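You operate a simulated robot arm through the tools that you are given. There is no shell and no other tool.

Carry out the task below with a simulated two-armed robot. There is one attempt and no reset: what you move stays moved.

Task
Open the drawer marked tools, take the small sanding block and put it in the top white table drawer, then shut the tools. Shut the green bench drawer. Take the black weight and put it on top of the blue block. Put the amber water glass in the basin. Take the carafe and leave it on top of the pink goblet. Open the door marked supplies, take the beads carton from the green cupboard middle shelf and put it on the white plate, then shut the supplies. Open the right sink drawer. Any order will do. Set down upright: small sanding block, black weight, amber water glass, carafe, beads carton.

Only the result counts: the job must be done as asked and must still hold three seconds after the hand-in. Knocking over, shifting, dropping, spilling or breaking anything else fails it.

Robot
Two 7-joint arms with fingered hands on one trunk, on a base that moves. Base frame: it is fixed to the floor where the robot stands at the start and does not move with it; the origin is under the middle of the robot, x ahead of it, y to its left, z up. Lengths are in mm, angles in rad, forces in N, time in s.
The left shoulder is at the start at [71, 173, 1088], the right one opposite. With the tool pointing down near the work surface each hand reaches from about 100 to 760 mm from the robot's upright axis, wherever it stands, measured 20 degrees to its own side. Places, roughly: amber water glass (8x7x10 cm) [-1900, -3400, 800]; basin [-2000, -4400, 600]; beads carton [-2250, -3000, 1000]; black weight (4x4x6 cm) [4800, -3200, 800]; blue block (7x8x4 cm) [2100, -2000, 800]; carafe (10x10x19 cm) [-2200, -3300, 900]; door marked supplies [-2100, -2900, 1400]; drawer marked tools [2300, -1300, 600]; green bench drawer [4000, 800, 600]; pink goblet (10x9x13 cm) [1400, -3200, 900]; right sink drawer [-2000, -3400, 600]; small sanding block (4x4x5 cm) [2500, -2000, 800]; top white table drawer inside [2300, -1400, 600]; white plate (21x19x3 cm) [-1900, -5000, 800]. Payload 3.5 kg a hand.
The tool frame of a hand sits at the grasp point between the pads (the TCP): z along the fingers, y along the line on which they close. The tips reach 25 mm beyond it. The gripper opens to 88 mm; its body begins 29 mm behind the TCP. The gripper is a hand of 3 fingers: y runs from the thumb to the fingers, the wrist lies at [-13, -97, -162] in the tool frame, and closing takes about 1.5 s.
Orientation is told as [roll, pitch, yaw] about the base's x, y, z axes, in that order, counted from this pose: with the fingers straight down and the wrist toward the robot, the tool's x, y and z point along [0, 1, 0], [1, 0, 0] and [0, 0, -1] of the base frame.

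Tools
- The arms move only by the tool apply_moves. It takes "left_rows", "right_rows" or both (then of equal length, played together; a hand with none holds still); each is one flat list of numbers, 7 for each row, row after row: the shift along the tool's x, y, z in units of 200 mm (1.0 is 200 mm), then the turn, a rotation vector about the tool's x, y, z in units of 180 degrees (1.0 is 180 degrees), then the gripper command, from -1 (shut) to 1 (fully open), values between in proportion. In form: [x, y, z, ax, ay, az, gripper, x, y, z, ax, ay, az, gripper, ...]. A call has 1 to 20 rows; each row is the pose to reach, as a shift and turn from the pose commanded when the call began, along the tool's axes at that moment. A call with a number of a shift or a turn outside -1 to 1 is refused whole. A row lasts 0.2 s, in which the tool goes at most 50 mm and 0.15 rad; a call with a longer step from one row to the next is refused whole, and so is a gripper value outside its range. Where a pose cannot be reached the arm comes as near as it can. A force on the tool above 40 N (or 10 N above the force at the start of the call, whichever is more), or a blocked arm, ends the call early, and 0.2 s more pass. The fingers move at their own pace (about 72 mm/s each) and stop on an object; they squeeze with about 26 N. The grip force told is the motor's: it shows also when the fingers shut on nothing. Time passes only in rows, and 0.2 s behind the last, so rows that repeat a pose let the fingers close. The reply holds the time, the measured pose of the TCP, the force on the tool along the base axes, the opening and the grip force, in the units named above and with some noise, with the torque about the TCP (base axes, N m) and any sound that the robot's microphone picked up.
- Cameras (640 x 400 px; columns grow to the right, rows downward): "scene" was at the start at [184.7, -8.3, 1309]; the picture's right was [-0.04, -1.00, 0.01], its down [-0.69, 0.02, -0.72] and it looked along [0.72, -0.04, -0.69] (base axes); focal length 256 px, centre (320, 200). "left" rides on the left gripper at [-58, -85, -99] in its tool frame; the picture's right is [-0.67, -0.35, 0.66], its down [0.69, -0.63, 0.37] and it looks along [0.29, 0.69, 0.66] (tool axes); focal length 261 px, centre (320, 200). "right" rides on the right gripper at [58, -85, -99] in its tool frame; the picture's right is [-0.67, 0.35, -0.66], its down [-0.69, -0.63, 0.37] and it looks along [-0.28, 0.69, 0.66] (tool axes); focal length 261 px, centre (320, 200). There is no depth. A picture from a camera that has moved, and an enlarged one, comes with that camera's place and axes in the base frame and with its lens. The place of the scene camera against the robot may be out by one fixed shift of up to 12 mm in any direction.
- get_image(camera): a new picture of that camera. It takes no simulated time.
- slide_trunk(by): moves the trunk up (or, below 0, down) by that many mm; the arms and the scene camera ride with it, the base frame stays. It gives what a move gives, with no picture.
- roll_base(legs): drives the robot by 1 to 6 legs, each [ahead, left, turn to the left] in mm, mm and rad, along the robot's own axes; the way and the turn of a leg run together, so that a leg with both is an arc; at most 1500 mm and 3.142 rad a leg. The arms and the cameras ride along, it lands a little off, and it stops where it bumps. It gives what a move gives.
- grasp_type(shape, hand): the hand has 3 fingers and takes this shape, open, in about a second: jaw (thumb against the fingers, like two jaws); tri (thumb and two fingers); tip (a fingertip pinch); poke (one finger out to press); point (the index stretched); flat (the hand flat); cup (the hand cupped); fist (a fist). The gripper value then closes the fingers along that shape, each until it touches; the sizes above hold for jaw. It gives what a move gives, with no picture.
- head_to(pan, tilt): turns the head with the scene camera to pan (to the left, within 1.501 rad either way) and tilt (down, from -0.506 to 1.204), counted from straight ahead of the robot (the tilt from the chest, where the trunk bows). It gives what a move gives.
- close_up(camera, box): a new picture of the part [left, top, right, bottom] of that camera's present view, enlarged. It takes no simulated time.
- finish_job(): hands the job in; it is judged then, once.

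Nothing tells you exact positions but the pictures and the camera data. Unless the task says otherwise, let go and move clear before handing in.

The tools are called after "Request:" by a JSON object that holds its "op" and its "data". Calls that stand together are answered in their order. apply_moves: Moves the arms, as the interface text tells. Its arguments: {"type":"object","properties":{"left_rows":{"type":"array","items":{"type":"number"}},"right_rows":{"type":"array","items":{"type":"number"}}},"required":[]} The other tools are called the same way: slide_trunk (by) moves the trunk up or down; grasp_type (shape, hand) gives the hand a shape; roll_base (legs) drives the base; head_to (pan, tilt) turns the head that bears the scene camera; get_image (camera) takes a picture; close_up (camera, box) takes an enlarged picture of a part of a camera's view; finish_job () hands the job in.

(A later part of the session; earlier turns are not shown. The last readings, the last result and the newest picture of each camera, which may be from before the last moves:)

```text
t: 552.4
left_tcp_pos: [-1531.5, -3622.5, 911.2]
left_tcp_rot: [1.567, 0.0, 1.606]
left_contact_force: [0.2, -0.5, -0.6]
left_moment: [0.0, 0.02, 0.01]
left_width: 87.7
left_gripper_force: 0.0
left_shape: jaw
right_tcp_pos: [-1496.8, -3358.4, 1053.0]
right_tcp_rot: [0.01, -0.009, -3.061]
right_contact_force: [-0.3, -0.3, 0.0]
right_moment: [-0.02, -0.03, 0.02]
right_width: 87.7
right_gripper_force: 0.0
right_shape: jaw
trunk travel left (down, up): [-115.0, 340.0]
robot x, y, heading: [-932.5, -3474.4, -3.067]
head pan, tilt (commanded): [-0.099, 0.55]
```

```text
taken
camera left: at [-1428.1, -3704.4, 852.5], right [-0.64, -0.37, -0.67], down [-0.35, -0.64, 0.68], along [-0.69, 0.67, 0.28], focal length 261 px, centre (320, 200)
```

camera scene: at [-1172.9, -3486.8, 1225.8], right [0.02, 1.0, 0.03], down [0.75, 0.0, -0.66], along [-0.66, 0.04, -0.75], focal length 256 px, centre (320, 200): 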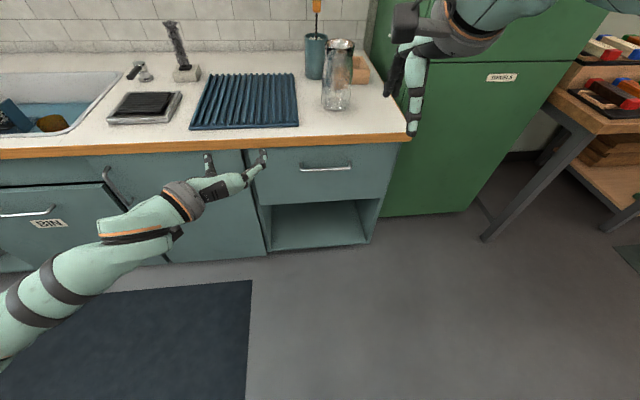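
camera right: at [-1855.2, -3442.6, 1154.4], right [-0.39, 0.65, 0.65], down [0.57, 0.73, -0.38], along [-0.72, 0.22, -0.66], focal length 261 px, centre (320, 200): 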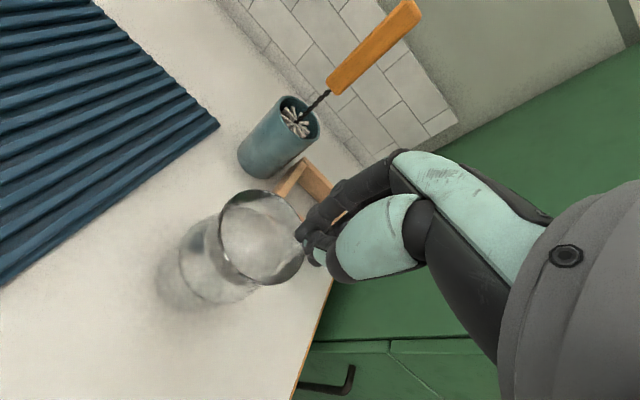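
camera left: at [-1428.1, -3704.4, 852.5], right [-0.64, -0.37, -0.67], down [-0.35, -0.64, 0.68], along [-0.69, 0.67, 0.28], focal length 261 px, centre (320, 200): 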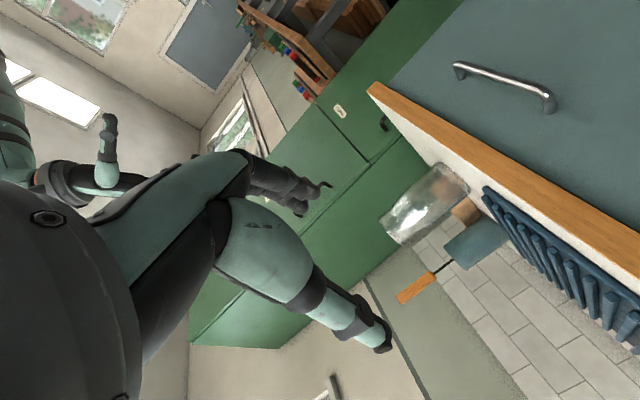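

The left hand is horizontal now. I measure the carafe with the left and scene cameras.

Request:
{"op": "close_up", "data": {"camera": "left", "box": [340, 120, 540, 280]}}

Request:
{"op": "close_up", "data": {"camera": "scene", "box": [290, 20, 400, 130]}}

Request:
{"op": "close_up", "data": {"camera": "right", "box": [140, 60, 380, 260]}}

```text
2.50 times, centred on (440, 200) of left
camera zoom: at [-1428.1, -3704.4, 852.5], right [-0.64, -0.37, -0.67], down [-0.35, -0.64, 0.68], along [-0.69, 0.67, 0.28], focal length 652 px, centre (20, 200)
```

zoom: 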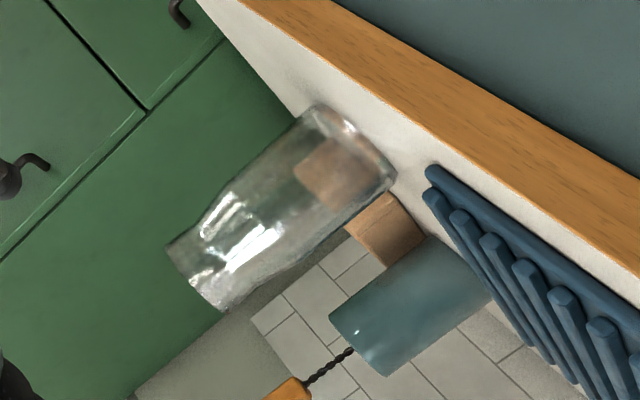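

```text
3.64 times, centred on (345, 75) of scene
camera zoom: at [-1172.9, -3486.8, 1225.8], right [0.02, 1.0, 0.03], down [0.75, 0.0, -0.66], along [-0.66, 0.04, -0.75], focal length 932 px, centre (229, 654)
```

zoom: 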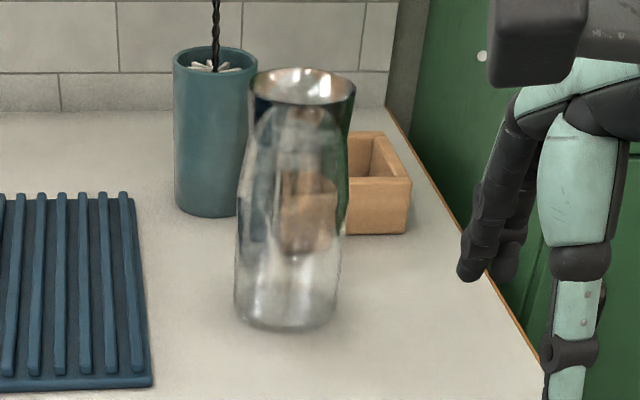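

```text
2.00 times, centred on (260, 160) of right
camera zoom: at [-1407.0, -3408.7, 1152.8], right [-0.39, 0.65, 0.65], down [0.57, 0.73, -0.38], along [-0.72, 0.22, -0.66], focal length 521 px, centre (440, 280)
```

zoom: 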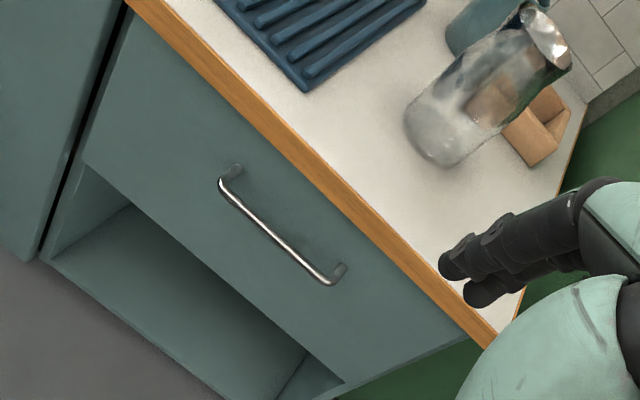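

The readings differ by a few centimetres in depth, so I line the left hand up with the carafe and measure again from there.

Request:
{"op": "roll_base", "data": {"legs": [[0, -215, 0]]}}

Request:
{"op": "get_image", "data": {"camera": "left"}}

Request:
{"op": "get_image", "data": {"camera": "scene"}}

```text
t: 554.1
left_tcp_pos: [-1547.1, -3406.8, 909.6]
left_tcp_rot: [1.565, -0.002, 1.606]
left_contact_force: [0.1, -0.4, 0.0]
left_moment: [0.02, -0.04, 0.03]
left_width: 87.9
left_gripper_force: 0.1
left_shape: jaw
right_tcp_pos: [-1513.7, -3143.0, 1053.0]
right_tcp_rot: [0.01, -0.007, -3.064]
right_contact_force: [-0.4, 1.0, -0.9]
right_moment: [0.0, 0.0, 0.03]
right_width: 87.7
right_gripper_force: 0.1
right_shape: jaw
trunk travel left (down, up): [-115.0, 340.0]
robot x, y, heading: [-954.4, -3260.7, -3.066]
head pan, tilt (commanded): [-0.099, 0.55]
```

```text
taken
camera left: at [-1443.7, -3489.4, 852.7], right [-0.64, -0.37, -0.67], down [-0.35, -0.64, 0.68], along [-0.69, 0.67, 0.28], focal length 261 px, centre (320, 200)
```

left: 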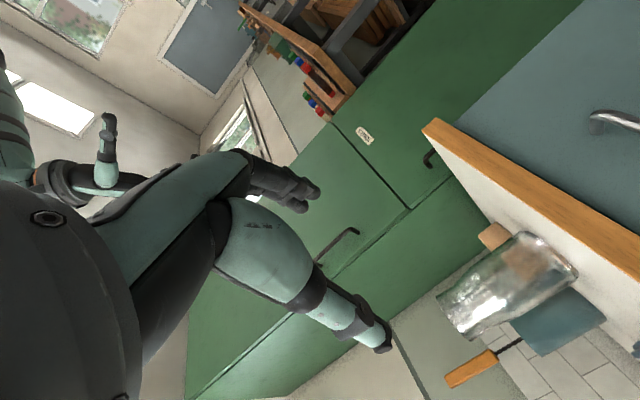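

```text
taken
camera scene: at [-1188.5, -3271.7, 1225.8], right [0.02, 1.0, 0.03], down [0.75, 0.0, -0.66], along [-0.66, 0.04, -0.75], focal length 256 px, centre (320, 200)
```

scene: 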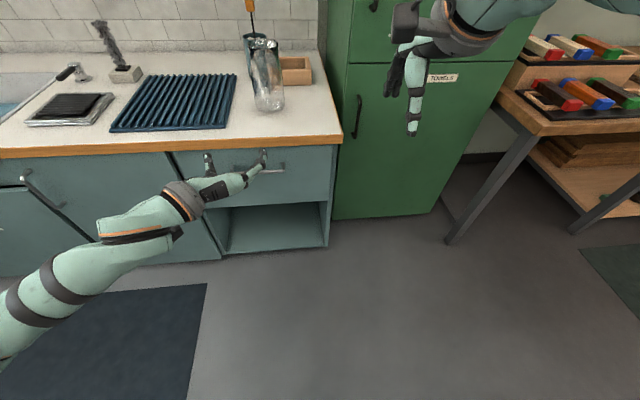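

Request:
{"op": "close_up", "data": {"camera": "left", "box": [420, 210, 600, 350]}}

Request:
{"op": "close_up", "data": {"camera": "scene", "box": [220, 20, 330, 130]}}

```text
2.86 times, centred on (510, 280) of left
camera zoom: at [-1443.7, -3489.4, 852.7], right [-0.64, -0.37, -0.67], down [-0.35, -0.64, 0.68], along [-0.69, 0.67, 0.28], focal length 745 px, centre (-223, -29)
```

zoom: 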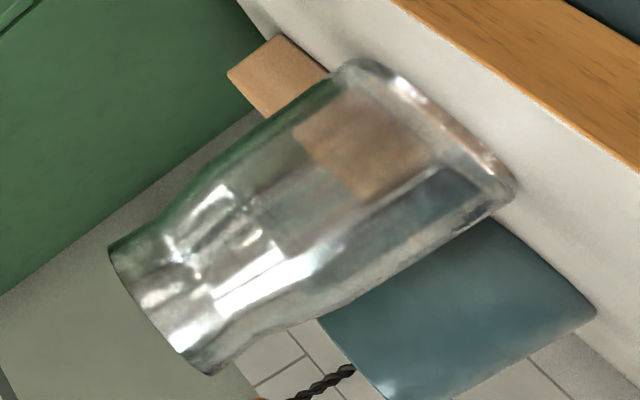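

```text
3.64 times, centred on (275, 75) of scene
camera zoom: at [-1188.5, -3271.7, 1225.8], right [0.02, 1.0, 0.03], down [0.75, 0.0, -0.66], along [-0.66, 0.04, -0.75], focal length 932 px, centre (484, 654)
```

zoom: 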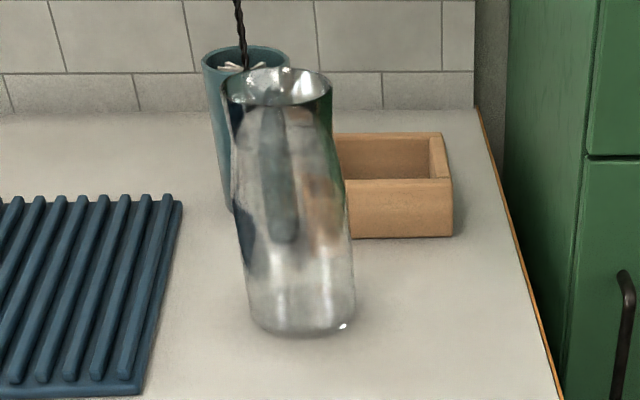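

Good stereo now: the carafe is upright at about (-1986,-3402), neck near z≈927. I raise the left hand to neck height, draw the right hand back and approach.

Request:
{"op": "apply_moves", "data": {"left_rows": [0.03, 0, 0, 0, 0, 0, 1, 0.06, 0, 0, 0, 0, 0, 1, 0.09, 0, 0, 0, 0, 0, 1], "right_rows": [0, -0.15, 0, 0, 0, 0, 1, 0, -0.3, 0, 0, 0, 0, 1, 0, -0.45, 0, 0, 0, 0, 1]}}

Request:
{"op": "roll_base", "data": {"legs": [[0, -37, 0], [300, 0, 0]]}}

Request:
{"op": "get_image", "data": {"camera": "left"}}

Request:
{"op": "get_image", "data": {"camera": "scene"}}

```text
t: 554.9
left_tcp_pos: [-1544.9, -3407.6, 929.4]
left_tcp_rot: [1.563, -0.001, 1.605]
left_contact_force: [0.8, -0.1, -0.4]
left_moment: [-0.02, -0.02, 0.02]
left_width: 87.8
left_gripper_force: 0.1
left_shape: jaw
right_tcp_pos: [-1422.4, -3137.4, 1052.1]
right_tcp_rot: [0.01, -0.008, -3.065]
right_contact_force: [0.6, 0.0, -0.5]
right_moment: [-0.01, 0.0, 0.0]
right_width: 87.7
right_gripper_force: 0.1
right_shape: jaw
trunk travel left (down, up): [-115.0, 340.0]
robot x, y, heading: [-947.9, -3259.1, -3.067]
head pan, tilt (commanded): [-0.099, 0.55]
```

```text
t: 557.4
left_tcp_pos: [-1848.6, -3394.4, 929.3]
left_tcp_rot: [1.564, -0.001, 1.61]
left_contact_force: [0.2, -0.7, 0.2]
left_moment: [-0.03, 0.02, -0.01]
left_width: 87.5
left_gripper_force: 0.1
left_shape: jaw
right_tcp_pos: [-1727.2, -3125.0, 1052.8]
right_tcp_rot: [0.01, -0.009, -3.062]
right_contact_force: [0.0, -1.1, -1.0]
right_moment: [-0.04, 0.01, -0.03]
right_width: 87.8
right_gripper_force: 0.1
right_shape: jaw
trunk travel left (down, up): [-115.0, 340.0]
robot x, y, heading: [-1256.1, -3244.8, -3.065]
head pan, tilt (commanded): [-0.099, 0.55]
```

```text
taken
camera left: at [-1746.4, -3476.8, 870.5], right [-0.64, -0.37, -0.67], down [-0.35, -0.64, 0.68], along [-0.69, 0.67, 0.28], focal length 261 px, centre (320, 200)
```

left: 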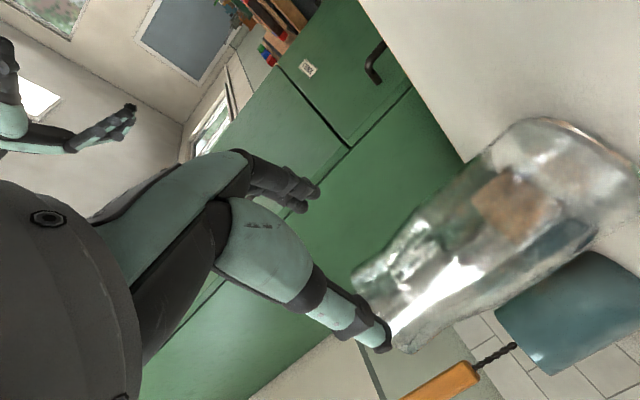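

```text
taken
camera scene: at [-1492.0, -3258.7, 1225.8], right [0.02, 1.0, 0.03], down [0.75, 0.01, -0.66], along [-0.66, 0.04, -0.75], focal length 256 px, centre (320, 200)
```

scene: 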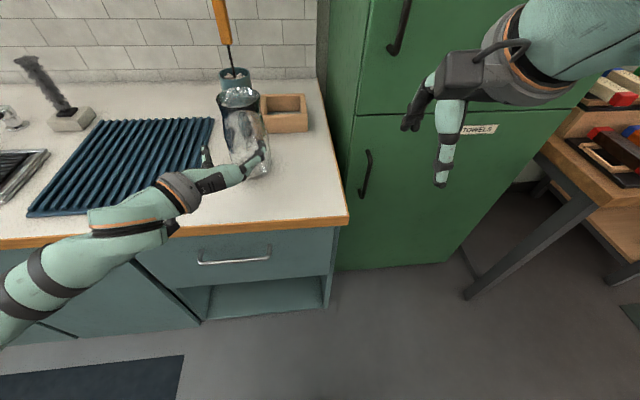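

The neck is straight ahead, about 138 mm. I advance with the arm, first 75 mm, and check the centring.

Request:
{"op": "apply_moves", "data": {"left_rows": [0, -0.005, 0.1, 0, 0, 0, 1, 0, -0.01, 0.2, 0, 0, 0, 1, 0, -0.01, 0.3, 0, 0, 0, 1, 0, -0.01, 0.375, 0, 0, 0, 1]}}

Request:
{"op": "get_image", "data": {"camera": "left"}}

Request:
{"op": "close_up", "data": {"camera": "scene", "box": [180, 60, 320, 200]}}

```text
t: 558.4
left_tcp_pos: [-1925.1, -3398.3, 927.1]
left_tcp_rot: [1.564, 0.0, 1.61]
left_contact_force: [-0.6, 0.5, 0.4]
left_moment: [0.0, 0.0, 0.04]
left_width: 87.9
left_gripper_force: 0.0
left_shape: jaw
right_tcp_pos: [-1726.8, -3124.3, 1052.4]
right_tcp_rot: [0.012, -0.009, -3.06]
right_contact_force: [-0.8, 0.4, -0.3]
right_moment: [0.06, 0.01, -0.01]
right_width: 87.9
right_gripper_force: 0.1
right_shape: jaw
trunk travel left (down, up): [-115.0, 340.0]
robot x, y, heading: [-1254.9, -3248.2, -3.063]
head pan, tilt (commanded): [-0.099, 0.55]
```

```text
taken
camera left: at [-1821.3, -3481.5, 869.9], right [-0.64, -0.37, -0.67], down [-0.35, -0.64, 0.68], along [-0.69, 0.67, 0.28], focal length 261 px, centre (320, 200)
```

left: 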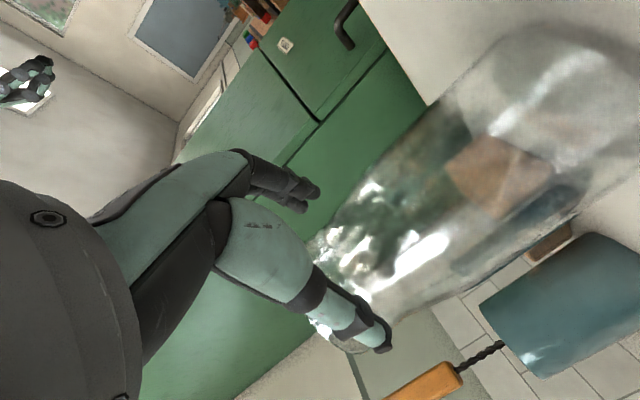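

```text
2.86 times, centred on (250, 130) of scene
camera zoom: at [-1491.9, -3258.6, 1225.8], right [0.02, 1.0, 0.03], down [0.75, 0.01, -0.66], along [-0.66, 0.03, -0.75], focal length 732 px, centre (520, 400)
```

zoom: 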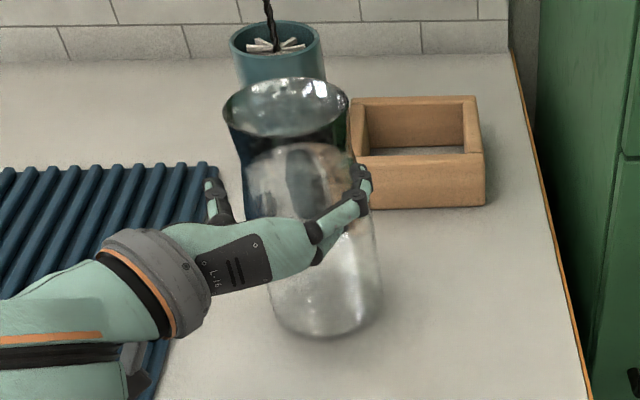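

Thumb and fingers are evenly on either side. I advance the last 52 mm.

Request:
{"op": "apply_moves", "data": {"left_rows": [0, -0.004, 0.06, 0, 0, 0, 1, 0, -0.006, 0.12, 0, 0, 0, 1, 0, -0.006, 0.18, 0, 0, 0, 1, 0, -0.006, 0.24, 0, 0, 0, 1, 0, -0.006, 0.26, 0, 0, 0, 1]}}

Request:
{"op": "close_up", "data": {"camera": "scene", "box": [180, 60, 320, 200]}}

Request:
{"op": "get_image", "data": {"camera": "left"}}

```text
t: 559.6
left_tcp_pos: [-1976.3, -3403.0, 928.6]
left_tcp_rot: [1.565, 0.0, 1.609]
left_contact_force: [1.7, -0.1, 0.4]
left_moment: [0.01, -0.02, 0.0]
left_width: 87.8
left_gripper_force: 0.0
left_shape: jaw
right_tcp_pos: [-1728.0, -3123.1, 1052.3]
right_tcp_rot: [0.01, -0.009, -3.061]
right_contact_force: [-0.3, 0.3, 0.4]
right_moment: [-0.03, 0.02, 0.01]
right_width: 87.8
right_gripper_force: 0.2
right_shape: jaw
trunk travel left (down, up): [-115.0, 340.0]
robot x, y, heading: [-1253.2, -3243.7, -3.064]
head pan, tilt (commanded): [-0.099, 0.55]
```

```text
2.86 times, centred on (250, 130) of scene
camera zoom: at [-1491.0, -3258.6, 1226.0], right [0.02, 1.0, 0.03], down [0.75, 0.01, -0.66], along [-0.66, 0.03, -0.75], focal length 732 px, centre (520, 400)
```

zoom: 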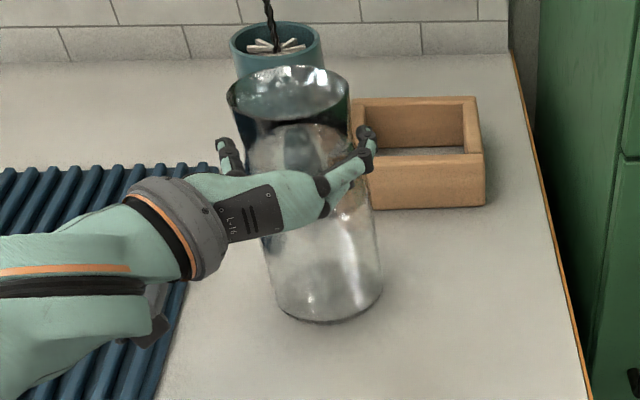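

```text
taken
camera left: at [-1872.9, -3484.5, 870.6], right [-0.64, -0.37, -0.67], down [-0.35, -0.64, 0.68], along [-0.69, 0.67, 0.28], focal length 261 px, centre (320, 200)
```

left: 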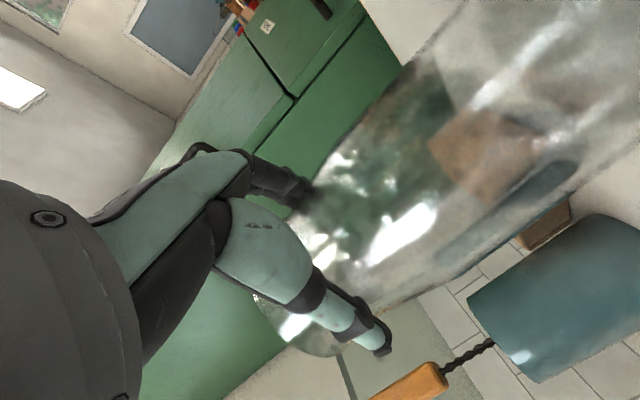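

The palm now touches the neck (the carafe slid back about 15 mm on the counter). I close the hand on the neck.

Request:
{"op": "apply_moves", "data": {"left_rows": [0, 0, 0, 0, 0, 0, 0.7, 0, 0, 0, 0, 0, 0, 0.4, 0, 0, 0, 0, 0, 0, 0, 0, 0, 0, 0, 0, 0, -0.5, 0, 0, 0, 0, 0, 0, -1, 0, 0, 0, 0, 0, 0, -1, 0, 0, 0, 0, 0, 0, -1]}}

Request:
{"op": "close_up", "data": {"camera": "scene", "box": [180, 60, 320, 200]}}

Request:
{"op": "get_image", "data": {"camera": "left"}}

```text
t: 561.2
left_tcp_pos: [-1976.6, -3401.4, 927.2]
left_tcp_rot: [1.563, 0.0, 1.608]
left_contact_force: [-0.1, 0.4, -0.2]
left_moment: [-0.04, -0.03, 0.03]
left_width: 80.9
left_gripper_force: 26.1
left_shape: jaw
right_tcp_pos: [-1726.6, -3125.0, 1052.6]
right_tcp_rot: [0.011, -0.008, -3.062]
right_contact_force: [-0.7, 0.3, 0.0]
right_moment: [0.03, 0.0, -0.05]
right_width: 87.6
right_gripper_force: 0.0
right_shape: jaw
trunk travel left (down, up): [-115.0, 340.0]
robot x, y, heading: [-1257.5, -3249.2, -3.067]
head pan, tilt (commanded): [-0.099, 0.55]
```

```text
2.86 times, centred on (250, 130) of scene
camera zoom: at [-1491.8, -3258.8, 1225.8], right [0.02, 1.0, 0.03], down [0.75, 0.01, -0.66], along [-0.66, 0.04, -0.75], focal length 732 px, centre (520, 400)
```

zoom: 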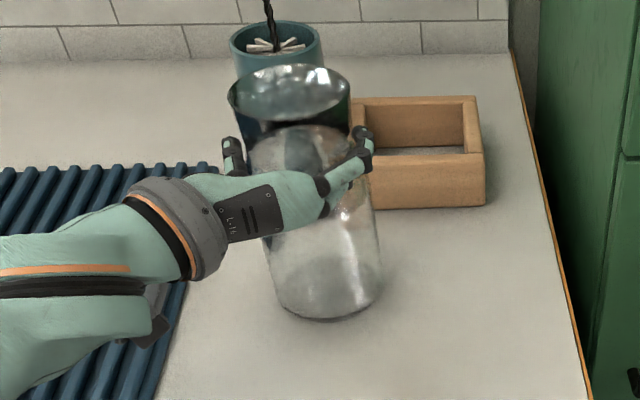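

```text
taken
camera left: at [-1873.3, -3484.6, 870.0], right [-0.64, -0.37, -0.67], down [-0.35, -0.64, 0.68], along [-0.69, 0.67, 0.28], focal length 261 px, centre (320, 200)
```

left: 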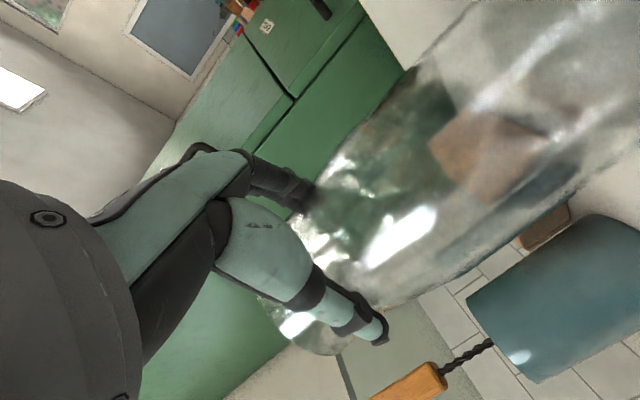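

Gripped at 81 mm with 26 N. I test-lift 15 mm.

Request:
{"op": "apply_moves", "data": {"left_rows": [0.02, 0, 0, 0, 0, 0, -1, 0.05, 0, 0, 0, 0, 0, -1, 0.08, 0, 0, 0, 0, 0, -1]}}

Request:
{"op": "close_up", "data": {"camera": "scene", "box": [180, 60, 320, 200]}}

```text
t: 562.0
left_tcp_pos: [-1975.5, -3402.2, 942.5]
left_tcp_rot: [1.565, -0.001, 1.609]
left_contact_force: [0.2, 0.2, -5.1]
left_moment: [-0.01, -0.13, -0.01]
left_width: 80.6
left_gripper_force: 25.9
left_shape: jaw
right_tcp_pos: [-1729.3, -3124.5, 1053.4]
right_tcp_rot: [0.009, -0.008, -3.06]
right_contact_force: [-0.5, 0.1, 0.0]
right_moment: [0.01, -0.02, 0.04]
right_width: 87.6
right_gripper_force: 0.0
right_shape: jaw
trunk travel left (down, up): [-115.0, 340.0]
robot x, y, heading: [-1251.8, -3245.2, -3.067]
head pan, tilt (commanded): [-0.099, 0.55]
```

```text
2.86 times, centred on (250, 130) of scene
camera zoom: at [-1492.5, -3258.9, 1225.6], right [0.02, 1.0, 0.03], down [0.75, 0.01, -0.66], along [-0.66, 0.04, -0.75], focal length 732 px, centre (520, 400)
```

zoom: 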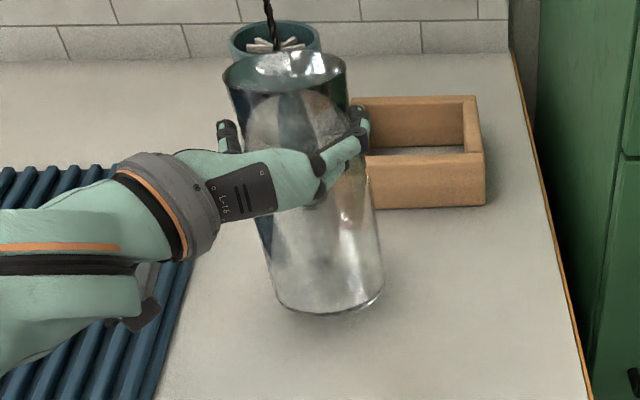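

The carafe hangs upright and firm. I raise it further and back away from the counter.

Request:
{"op": "apply_moves", "data": {"left_rows": [0.05, 0, 0, 0, 0, 0, -1, 0.1, 0, 0, 0, 0, 0, -1, 0.16, 0, 0, 0, 0, 0, -1, 0.22, 0, 0, 0, 0, 0, -1, 0.28, 0, 0, 0, 0, 0, -1]}}

Request:
{"op": "roll_base", "data": {"legs": [[-350, 0, 0]]}}

Request:
{"op": "slide_trunk", "data": {"by": 60}}

Request:
{"op": "get_image", "data": {"camera": "scene"}}

```text
t: 563.2
left_tcp_pos: [-1977.6, -3402.5, 999.9]
left_tcp_rot: [1.564, -0.001, 1.609]
left_contact_force: [0.1, -0.2, -3.7]
left_moment: [-0.02, -0.08, 0.06]
left_width: 80.1
left_gripper_force: 26.1
left_shape: jaw
right_tcp_pos: [-1727.4, -3124.2, 1053.1]
right_tcp_rot: [0.01, -0.01, -3.062]
right_contact_force: [0.6, 0.2, -0.2]
right_moment: [0.02, 0.0, -0.01]
right_width: 87.6
right_gripper_force: 0.1
right_shape: jaw
trunk travel left (down, up): [-115.0, 340.0]
robot x, y, heading: [-1255.7, -3247.5, -3.068]
head pan, tilt (commanded): [-0.099, 0.55]
```

```text
t: 565.5
left_tcp_pos: [-1630.6, -3378.7, 998.9]
left_tcp_rot: [1.563, -0.002, 1.608]
left_contact_force: [0.7, -0.6, -5.4]
left_moment: [-0.01, -0.12, 0.0]
left_width: 80.3
left_gripper_force: 26.0
left_shape: jaw
right_tcp_pos: [-1381.4, -3098.4, 1053.6]
right_tcp_rot: [0.009, -0.009, -3.06]
right_contact_force: [0.4, -0.3, -0.2]
right_moment: [0.0, 0.01, -0.02]
right_width: 87.9
right_gripper_force: 0.1
right_shape: jaw
trunk travel left (down, up): [-115.0, 340.0]
robot x, y, heading: [-906.4, -3217.5, -3.062]
head pan, tilt (commanded): [-0.099, 0.55]
```

```text
t: 566.5
left_tcp_pos: [-1630.7, -3376.5, 1058.7]
left_tcp_rot: [1.562, 0.0, 1.61]
left_contact_force: [-1.6, 0.5, -5.4]
left_moment: [-0.03, -0.1, 0.0]
left_width: 80.2
left_gripper_force: 25.7
left_shape: jaw
right_tcp_pos: [-1381.7, -3098.3, 1112.2]
right_tcp_rot: [0.011, -0.005, -3.063]
right_contact_force: [-0.7, 0.0, -0.6]
right_moment: [0.01, 0.05, 0.04]
right_width: 87.7
right_gripper_force: 0.0
right_shape: jaw
trunk travel left (down, up): [-175.0, 280.0]
robot x, y, heading: [-905.4, -3220.5, -3.062]
head pan, tilt (commanded): [-0.099, 0.55]
```

```text
taken
camera scene: at [-1099.0, -3229.0, 1309.3], right [0.02, 1.0, 0.02], down [0.69, 0.0, -0.73], along [-0.73, 0.03, -0.69], focal length 256 px, centre (320, 200)
```

scene: 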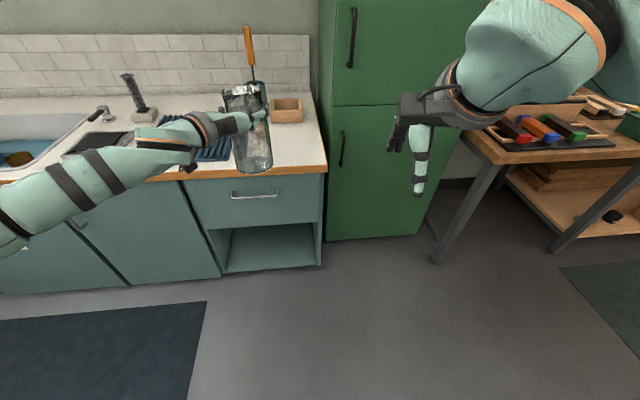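

The carafe is firm and upright. I raise the trunk so that it clears all the glasses, and drive round to the aisle south of the glass table.

Request:
{"op": "slide_trunk", "data": {"by": 130}}

Request:
{"op": "roll_base", "data": {"legs": [[0, 890, 0], [0, 0, -1.573]]}}

Request:
{"op": "head_to", "data": {"pan": 0.1, "tilt": 0.5}}

Request:
{"op": "get_image", "data": {"camera": "scene"}}

```text
t: 568.0
left_tcp_pos: [-1630.7, -3377.6, 1188.3]
left_tcp_rot: [1.562, 0.0, 1.61]
left_contact_force: [0.5, -0.8, -4.7]
left_moment: [0.02, -0.12, -0.02]
left_width: 80.2
left_gripper_force: 26.3
left_shape: jaw
right_tcp_pos: [-1381.6, -3098.2, 1241.8]
right_tcp_rot: [0.012, -0.006, -3.06]
right_contact_force: [0.5, 0.2, 0.3]
right_moment: [-0.05, 0.01, 0.04]
right_width: 87.5
right_gripper_force: 0.0
right_shape: jaw
trunk travel left (down, up): [-305.0, 150.0]
robot x, y, heading: [-908.2, -3218.7, -3.064]
head pan, tilt (commanded): [-0.099, 0.55]
```

```text
t: 576.5
left_tcp_pos: [-997.7, -3379.5, 1189.9]
left_tcp_rot: [1.564, 0.0, 0.041]
left_contact_force: [-0.1, -0.7, -3.7]
left_moment: [-0.09, 0.02, -0.03]
left_width: 80.2
left_gripper_force: 26.3
left_shape: jaw
right_tcp_pos: [-719.1, -3628.7, 1241.9]
right_tcp_rot: [0.011, -0.008, 1.656]
right_contact_force: [-0.1, 0.2, -0.3]
right_moment: [0.01, -0.02, 0.0]
right_width: 87.9
right_gripper_force: 0.1
right_shape: jaw
trunk travel left (down, up): [-305.0, 150.0]
robot x, y, heading: [-839.8, -4101.4, 1.653]
head pan, tilt (commanded): [-0.099, 0.55]
```

```text
t: 577.3
left_tcp_pos: [-997.9, -3380.1, 1188.5]
left_tcp_rot: [1.565, 0.0, 0.042]
left_contact_force: [0.4, -0.2, -4.8]
left_moment: [-0.06, 0.04, 0.02]
left_width: 80.2
left_gripper_force: 25.8
left_shape: jaw
right_tcp_pos: [-719.4, -3629.7, 1241.3]
right_tcp_rot: [0.011, -0.01, 1.654]
right_contact_force: [-0.4, -0.1, -0.5]
right_moment: [-0.01, 0.0, 0.02]
right_width: 88.0
right_gripper_force: 0.0
right_shape: jaw
trunk travel left (down, up): [-305.0, 150.0]
robot x, y, heading: [-836.8, -4101.2, 1.651]
head pan, tilt (commanded): [0.099, 0.499]
```

```text
taken
camera scene: at [-859.2, -3993.4, 1469.1], right [0.98, 0.18, -0.01], down [0.09, -0.52, -0.85], along [-0.15, 0.83, -0.53], focal length 256 px, centre (320, 200)
```

scene: 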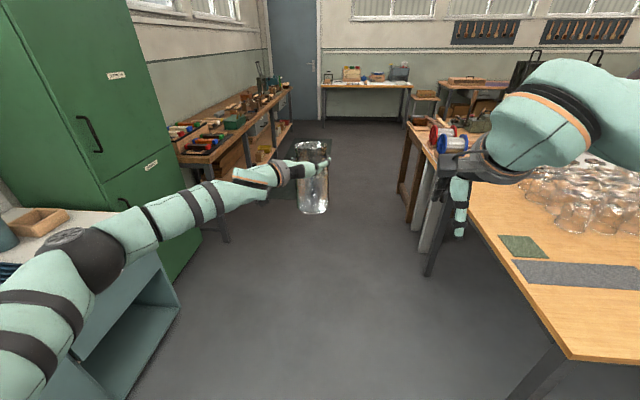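

Clear. I drive sideways along the aisle with the carafe held above all the glasses.

Request:
{"op": "roll_base", "data": {"legs": [[0, -1200, 0], [0, -950, 0]]}}

Request:
{"op": "head_to", "data": {"pan": 0.15, "tilt": 0.75}}

Request:
{"op": "get_image", "data": {"camera": "scene"}}

```text
t: 587.9
left_tcp_pos: [1137.7, -3213.6, 1190.0]
left_tcp_rot: [1.563, 0.001, 0.04]
left_contact_force: [-0.1, -0.4, -3.9]
left_moment: [-0.09, 0.04, -0.02]
left_width: 80.3
left_gripper_force: 26.2
left_shape: jaw
right_tcp_pos: [1416.3, -3462.8, 1242.4]
right_tcp_rot: [0.01, -0.009, 1.653]
right_contact_force: [-0.4, -0.7, 0.4]
right_moment: [-0.01, -0.02, -0.06]
right_width: 87.8
right_gripper_force: 0.0
right_shape: jaw
trunk travel left (down, up): [-305.0, 150.0]
robot x, y, heading: [1297.0, -3934.8, 1.647]
head pan, tilt (commanded): [0.099, 0.499]
```

```text
t: 588.6
left_tcp_pos: [1138.7, -3213.6, 1188.1]
left_tcp_rot: [1.564, 0.0, 0.04]
left_contact_force: [0.3, 0.0, -4.3]
left_moment: [-0.12, 0.03, 0.01]
left_width: 80.1
left_gripper_force: 25.9
left_shape: jaw
right_tcp_pos: [1417.2, -3462.0, 1242.7]
right_tcp_rot: [0.011, -0.008, 1.653]
right_contact_force: [0.4, 0.7, -0.6]
right_moment: [-0.03, 0.0, -0.02]
right_width: 88.0
right_gripper_force: 0.1
right_shape: jaw
trunk travel left (down, up): [-305.0, 150.0]
robot x, y, heading: [1296.5, -3933.1, 1.651]
head pan, tilt (commanded): [0.15, 0.75]
```

```text
taken
camera scene: at [1274.9, -3836.7, 1447.7], right [0.97, 0.23, -0.01], down [0.16, -0.71, -0.69], along [-0.16, 0.67, -0.72], focal length 256 px, centre (320, 200)
```

scene: 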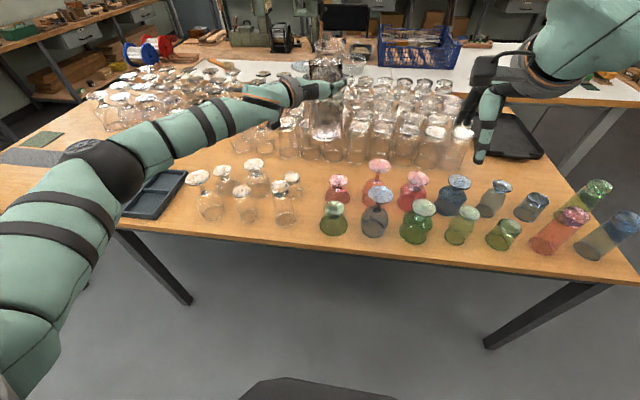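

I see the coloured glasses; the target pink goblet should be the one at about (1429,-3178). I zoom in.

Request:
{"op": "close_up", "data": {"camera": "scene", "box": [310, 140, 490, 260]}}

Request:
{"op": "get_image", "data": {"camera": "left"}}

Request:
{"op": "get_image", "data": {"camera": "right"}}

```text
3.33 times, centred on (400, 200) of scene
camera zoom: at [1274.9, -3836.7, 1447.7], right [0.97, 0.23, -0.01], down [0.16, -0.71, -0.69], along [-0.16, 0.67, -0.72], focal length 854 px, centre (53, 200)
```

zoom: 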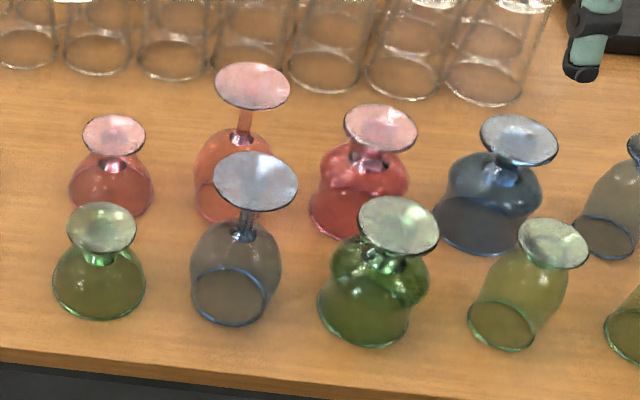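

```text
taken
camera left: at [1058.3, -3317.5, 1131.3], right [-0.38, 0.64, -0.67], down [-0.64, 0.35, 0.68], along [0.67, 0.69, 0.28], focal length 261 px, centre (320, 200)
```

left: 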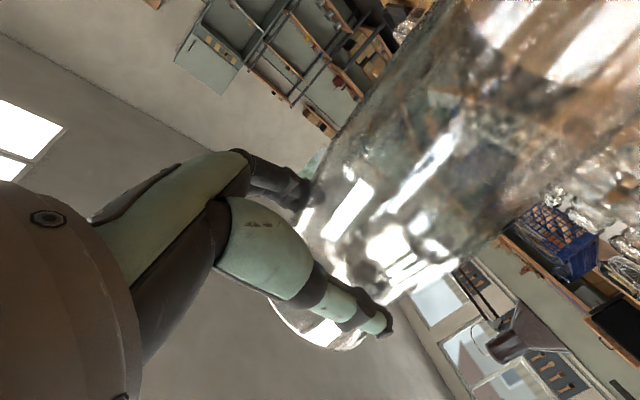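

```text
taken
camera right: at [1368.6, -3552.1, 1342.0], right [0.65, 0.4, 0.65], down [0.73, -0.57, -0.38], along [0.22, 0.72, -0.66], focal length 261 px, centre (320, 200)
```

right: 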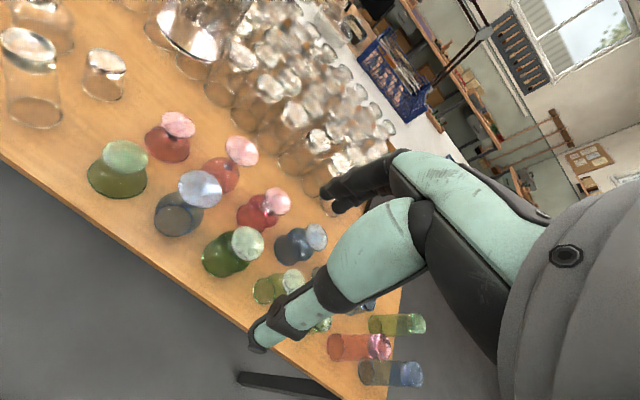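

Request:
{"op": "close_up", "data": {"camera": "right", "box": [80, 90, 340, 290]}}

```text
2.00 times, centred on (210, 190) of right
camera zoom: at [1368.6, -3552.1, 1342.0], right [0.65, 0.4, 0.65], down [0.73, -0.57, -0.38], along [0.22, 0.72, -0.66], focal length 521 px, centre (540, 220)
```

zoom: 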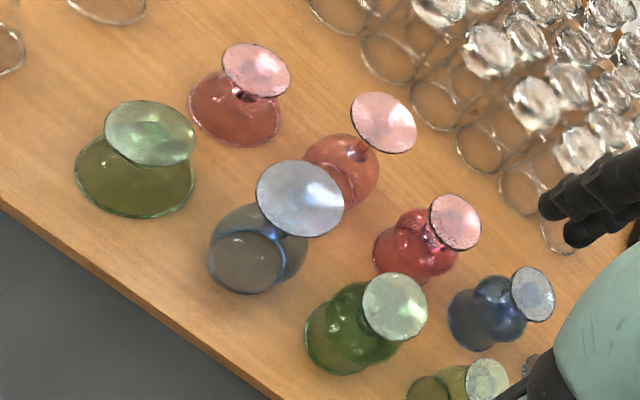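

The goblet's foot (top) is centred near (1430,-3205) at z≈934 and is about 66 mm wide. I move the carafe over it, still high.

Request:
{"op": "roll_base", "data": {"legs": [[-23, -290, 0]]}}

Request:
{"op": "head_to", "data": {"pan": 0.2, "tilt": 0.7}}

Request:
{"op": "get_image", "data": {"camera": "scene"}}

Request:
{"op": "get_image", "data": {"camera": "right"}}

```text
t: 590.6
left_tcp_pos: [1424.3, -3214.0, 1189.4]
left_tcp_rot: [1.565, 0.0, 0.045]
left_contact_force: [-0.8, -0.2, -5.0]
left_moment: [-0.09, 0.02, -0.01]
left_width: 80.0
left_gripper_force: 25.9
left_shape: jaw
right_tcp_pos: [1705.4, -3460.6, 1242.7]
right_tcp_rot: [0.008, -0.009, 1.657]
right_contact_force: [0.1, 0.1, -0.4]
right_moment: [0.0, -0.04, -0.05]
right_width: 87.8
right_gripper_force: 0.0
right_shape: jaw
trunk travel left (down, up): [-305.0, 150.0]
robot x, y, heading: [1587.4, -3934.8, 1.656]
head pan, tilt (commanded): [0.15, 0.75]
```

```text
t: 591.3
left_tcp_pos: [1426.9, -3214.6, 1187.7]
left_tcp_rot: [1.561, -0.001, 0.045]
left_contact_force: [-0.4, 0.4, -4.4]
left_moment: [-0.12, 0.0, 0.0]
left_width: 80.2
left_gripper_force: 26.1
left_shape: jaw
right_tcp_pos: [1707.3, -3461.1, 1243.4]
right_tcp_rot: [0.01, -0.008, 1.66]
right_contact_force: [-1.0, 0.9, -0.2]
right_moment: [0.03, -0.02, -0.03]
right_width: 87.8
right_gripper_force: 0.0
right_shape: jaw
trunk travel left (down, up): [-305.0, 150.0]
robot x, y, heading: [1587.9, -3932.8, 1.65]
head pan, tilt (commanded): [0.201, 0.7]
```

```text
taken
camera scene: at [1560.3, -3835.1, 1451.8], right [0.96, 0.28, -0.01], down [0.18, -0.66, -0.72], along [-0.21, 0.69, -0.69], focal length 256 px, centre (320, 200)
```

scene: 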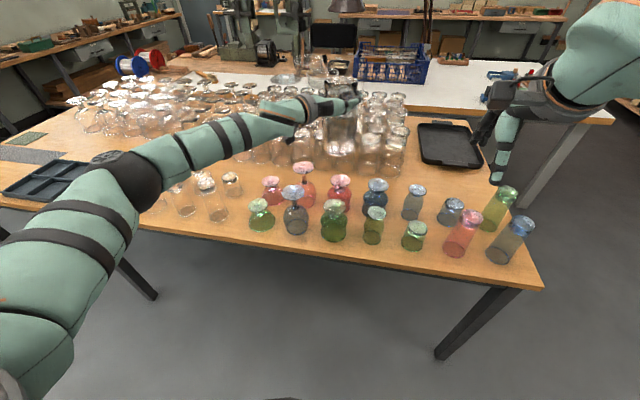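

```text
taken
camera right: at [1657.5, -3551.3, 1342.0], right [0.64, 0.4, 0.65], down [0.73, -0.56, -0.38], along [0.22, 0.72, -0.66], focal length 261 px, centre (320, 200)
```

right: 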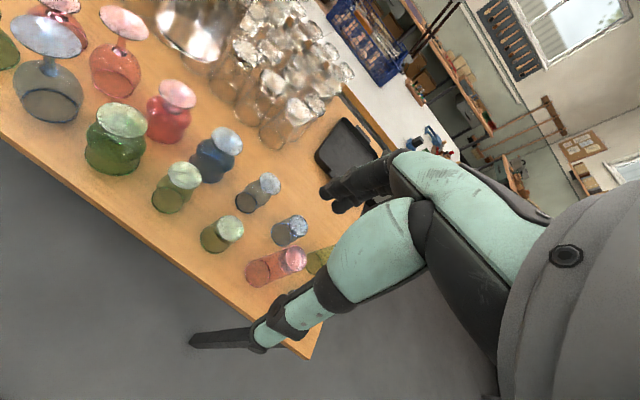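

Request:
{"op": "close_up", "data": {"camera": "right", "box": [70, 40, 270, 200]}}

Request:
{"op": "close_up", "data": {"camera": "scene", "box": [260, 70, 420, 250]}}

```text
2.50 times, centred on (170, 120) of right
camera zoom: at [1657.5, -3551.3, 1342.0], right [0.64, 0.4, 0.65], down [0.73, -0.56, -0.38], along [0.22, 0.72, -0.66], focal length 652 px, centre (695, 400)
```

zoom: 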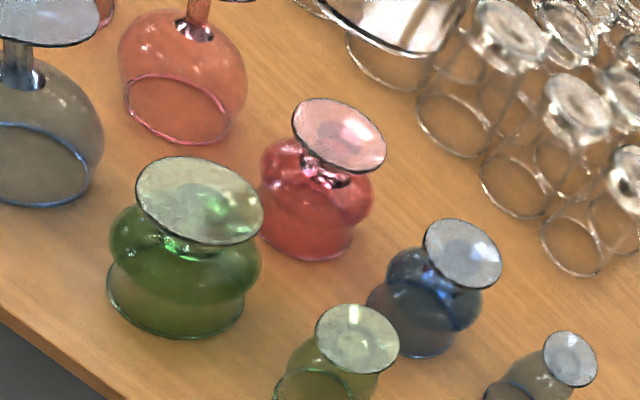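

```text
2.22 times, centred on (340, 160) of scene
camera zoom: at [1560.3, -3835.1, 1451.8], right [0.96, 0.28, -0.01], down [0.18, -0.66, -0.72], along [-0.21, 0.69, -0.69], focal length 570 px, centre (276, 289)
```

zoom: 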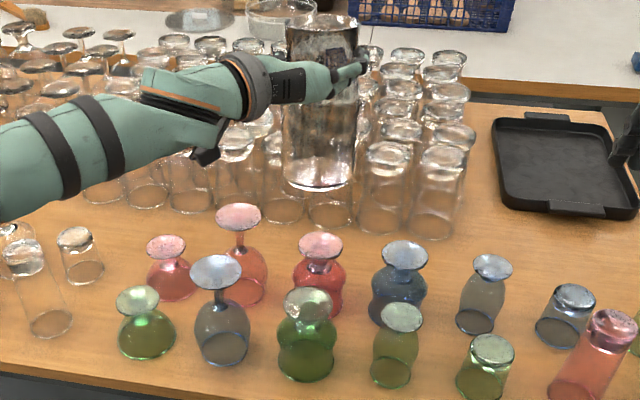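

The goblet's foot is at (1437,-3172), z≈895; the carafe's base is about 38 mm short of it. I move forward and lower the trunk to bring the carafe closer above.

Request:
{"op": "roll_base", "data": {"legs": [[37, -7, 0]]}}

Request:
{"op": "slide_trunk", "data": {"by": -100}}

Request:
{"op": "get_image", "data": {"camera": "scene"}}

Request:
{"op": "close_up", "data": {"camera": "scene", "box": [250, 60, 430, 240]}}

Request:
{"op": "close_up", "data": {"camera": "right", "box": [0, 0, 240, 180]}}

```text
t: 592.1
left_tcp_pos: [1429.6, -3182.6, 1193.6]
left_tcp_rot: [1.57, 0.0, 0.043]
left_contact_force: [0.2, -0.9, -5.1]
left_moment: [-0.14, 0.03, -0.02]
left_width: 79.7
left_gripper_force: 26.1
left_shape: jaw
right_tcp_pos: [1710.4, -3431.3, 1246.4]
right_tcp_rot: [0.007, -0.016, 1.659]
right_contact_force: [-0.1, -1.1, 0.9]
right_moment: [0.06, 0.0, -0.01]
right_width: 87.8
right_gripper_force: 0.0
right_shape: jaw
trunk travel left (down, up): [-305.0, 150.0]
robot x, y, heading: [1594.1, -3901.3, 1.65]
head pan, tilt (commanded): [0.201, 0.7]
```

```text
t: 593.5
left_tcp_pos: [1429.3, -3175.2, 1090.2]
left_tcp_rot: [1.563, 0.001, 0.046]
left_contact_force: [-0.1, 0.0, -4.9]
left_moment: [-0.07, -0.01, 0.03]
left_width: 79.7
left_gripper_force: 25.9
left_shape: jaw
right_tcp_pos: [1711.8, -3424.2, 1142.3]
right_tcp_rot: [0.011, -0.008, 1.66]
right_contact_force: [0.2, -0.4, -0.1]
right_moment: [-0.01, -0.01, -0.01]
right_width: 87.7
right_gripper_force: 0.1
right_shape: jaw
trunk travel left (down, up): [-205.0, 250.0]
robot x, y, heading: [1591.7, -3897.0, 1.651]
head pan, tilt (commanded): [0.201, 0.7]
```

```text
taken
camera scene: at [1560.2, -3745.4, 1336.0], right [0.96, 0.28, -0.03], down [0.19, -0.74, -0.65], along [-0.2, 0.62, -0.76], focal length 256 px, centre (320, 200)
```

scene: 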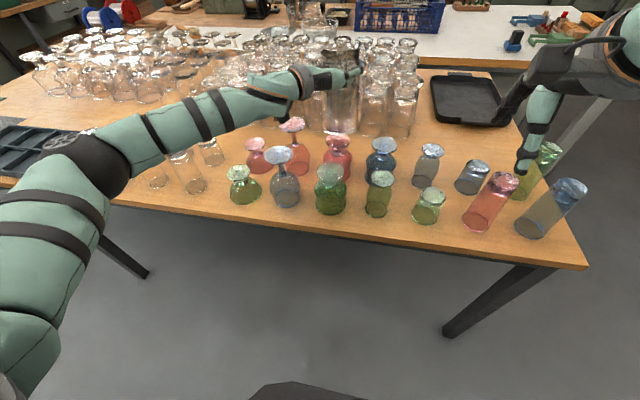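

```text
2.22 times, centred on (340, 150) of scene
camera zoom: at [1560.2, -3745.4, 1336.0], right [0.96, 0.28, -0.03], down [0.19, -0.74, -0.65], along [-0.2, 0.62, -0.76], focal length 570 px, centre (276, 311)
```

zoom: 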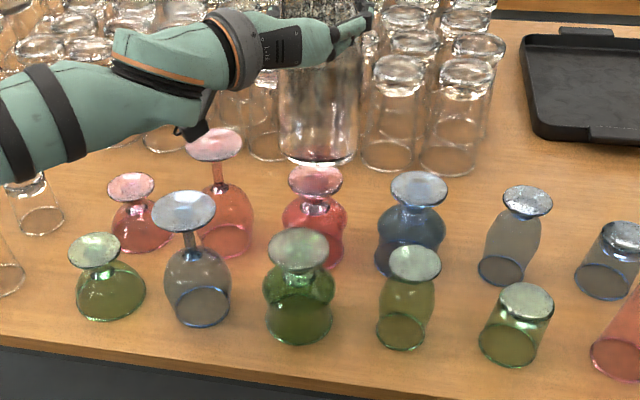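

```text
2.22 times, centred on (120, 90) of right
camera zoom: at [1661.7, -3514.7, 1242.3], right [0.64, 0.4, 0.65], down [0.73, -0.56, -0.38], along [0.22, 0.72, -0.66], focal length 579 px, centre (764, 444)
```

zoom: 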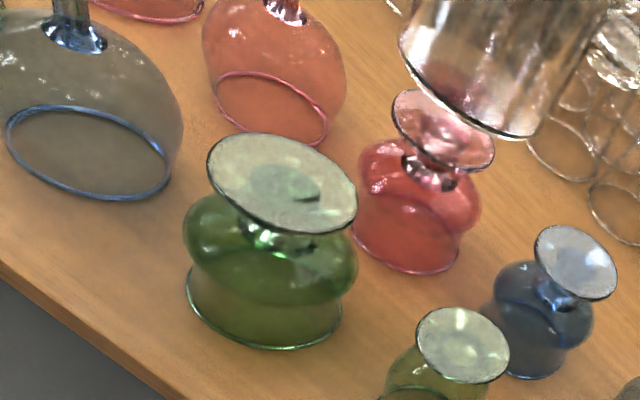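

The carafe's base is within about 5 mm of the goblet's centre, about 50 mm above it. I correct that and lower further.

Request:
{"op": "apply_moves", "data": {"left_rows": [-0.03, -0.01, -0.02, 0, 0, 0, -1, -0.08, -0.01, -0.02, 0, 0, 0, -1, -0.13, -0.01, -0.02, 0, 0, 0, -1, -0.17, -0.01, -0.02, 0, 0, 0, -1]}}

Request:
{"op": "close_up", "data": {"camera": "scene", "box": [280, 80, 400, 200]}}

Request:
{"op": "close_up", "data": {"camera": "right", "box": [80, 0, 280, 140]}}

```text
t: 594.5
left_tcp_pos: [1429.3, -3180.8, 1056.9]
left_tcp_rot: [1.566, -0.001, 0.045]
left_contact_force: [0.0, -1.7, 1.7]
left_moment: [0.07, -0.03, -0.05]
left_width: 79.7
left_gripper_force: 26.4
left_shape: jaw
right_tcp_pos: [1711.8, -3425.8, 1144.2]
right_tcp_rot: [0.012, -0.01, 1.658]
right_contact_force: [0.2, 0.0, 0.4]
right_moment: [-0.03, 0.01, -0.03]
right_width: 87.6
right_gripper_force: 0.0
right_shape: jaw
trunk travel left (down, up): [-205.0, 250.0]
robot x, y, heading: [1593.8, -3897.8, 1.65]
head pan, tilt (commanded): [0.201, 0.7]
```

```text
3.33 times, centred on (340, 140) of scene
camera zoom: at [1560.5, -3747.1, 1336.4], right [0.96, 0.28, -0.03], down [0.19, -0.73, -0.65], along [-0.2, 0.62, -0.76], focal length 854 px, centre (253, 400)
```

zoom: 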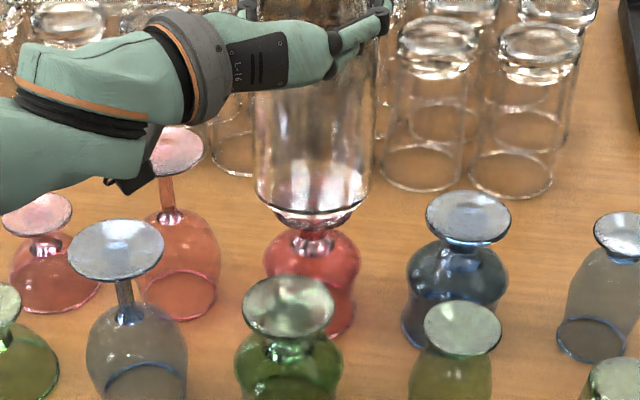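

```text
2.86 times, centred on (180, 70) of right
camera zoom: at [1662.0, -3516.2, 1242.9], right [0.64, 0.4, 0.65], down [0.73, -0.56, -0.38], along [0.22, 0.72, -0.66], focal length 745 px, centre (720, 571)
```

zoom: 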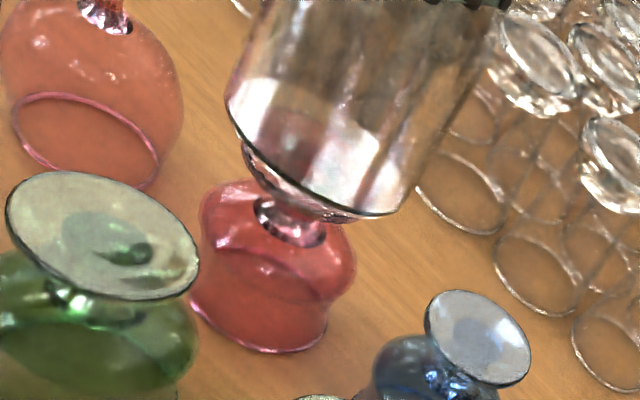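

Contact came earlier: the foot's top is at z≈913, so it really lies nearer to me than I took it — the carafe is too far back. I lift 12 mm, shift it back about 28 mm and look again.

Request:
{"op": "apply_moves", "data": {"left_rows": [0.06, 0, 0, 0, 0, 0, -1, 0.06, 0.01, -0.05, 0, 0, 0, -1, 0.06, 0.02, -0.1, 0, 0, 0, -1, 0.06, 0.02, -0.14, 0, 0, 0, -1]}}

Request:
{"op": "close_up", "data": {"camera": "scene", "box": [280, 80, 400, 200]}}

Request:
{"op": "close_up", "data": {"camera": "right", "box": [80, 0, 280, 140]}}

```text
t: 595.5
left_tcp_pos: [1433.2, -3208.3, 1068.3]
left_tcp_rot: [1.563, 0.0, 0.046]
left_contact_force: [0.1, 0.0, -4.4]
left_moment: [-0.12, 0.02, -0.04]
left_width: 79.8
left_gripper_force: 26.0
left_shape: jaw
right_tcp_pos: [1710.2, -3426.0, 1142.4]
right_tcp_rot: [0.011, -0.008, 1.659]
right_contact_force: [0.7, 0.7, -0.7]
right_moment: [0.0, -0.03, -0.01]
right_width: 87.7
right_gripper_force: 0.1
right_shape: jaw
trunk travel left (down, up): [-205.0, 250.0]
robot x, y, heading: [1592.8, -3897.9, 1.651]
head pan, tilt (commanded): [0.201, 0.7]
```

```text
3.33 times, centred on (340, 140) of scene
camera zoom: at [1560.0, -3745.3, 1336.0], right [0.96, 0.28, -0.03], down [0.19, -0.74, -0.65], along [-0.2, 0.62, -0.76], focal length 854 px, centre (253, 400)
```

zoom: 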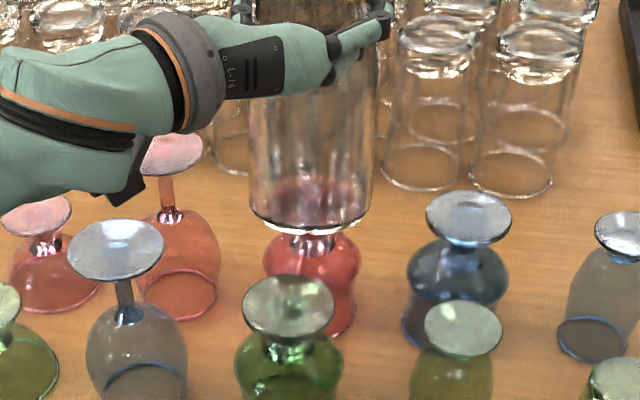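

```text
2.86 times, centred on (180, 70) of right
camera zoom: at [1661.5, -3514.5, 1242.1], right [0.64, 0.4, 0.65], down [0.73, -0.56, -0.38], along [0.22, 0.72, -0.66], focal length 745 px, centre (720, 571)
```

zoom: 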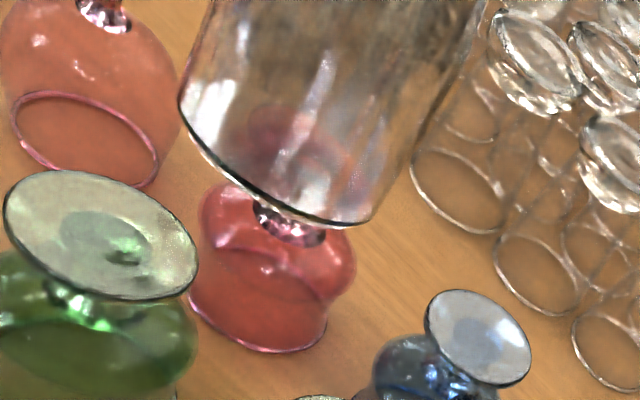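

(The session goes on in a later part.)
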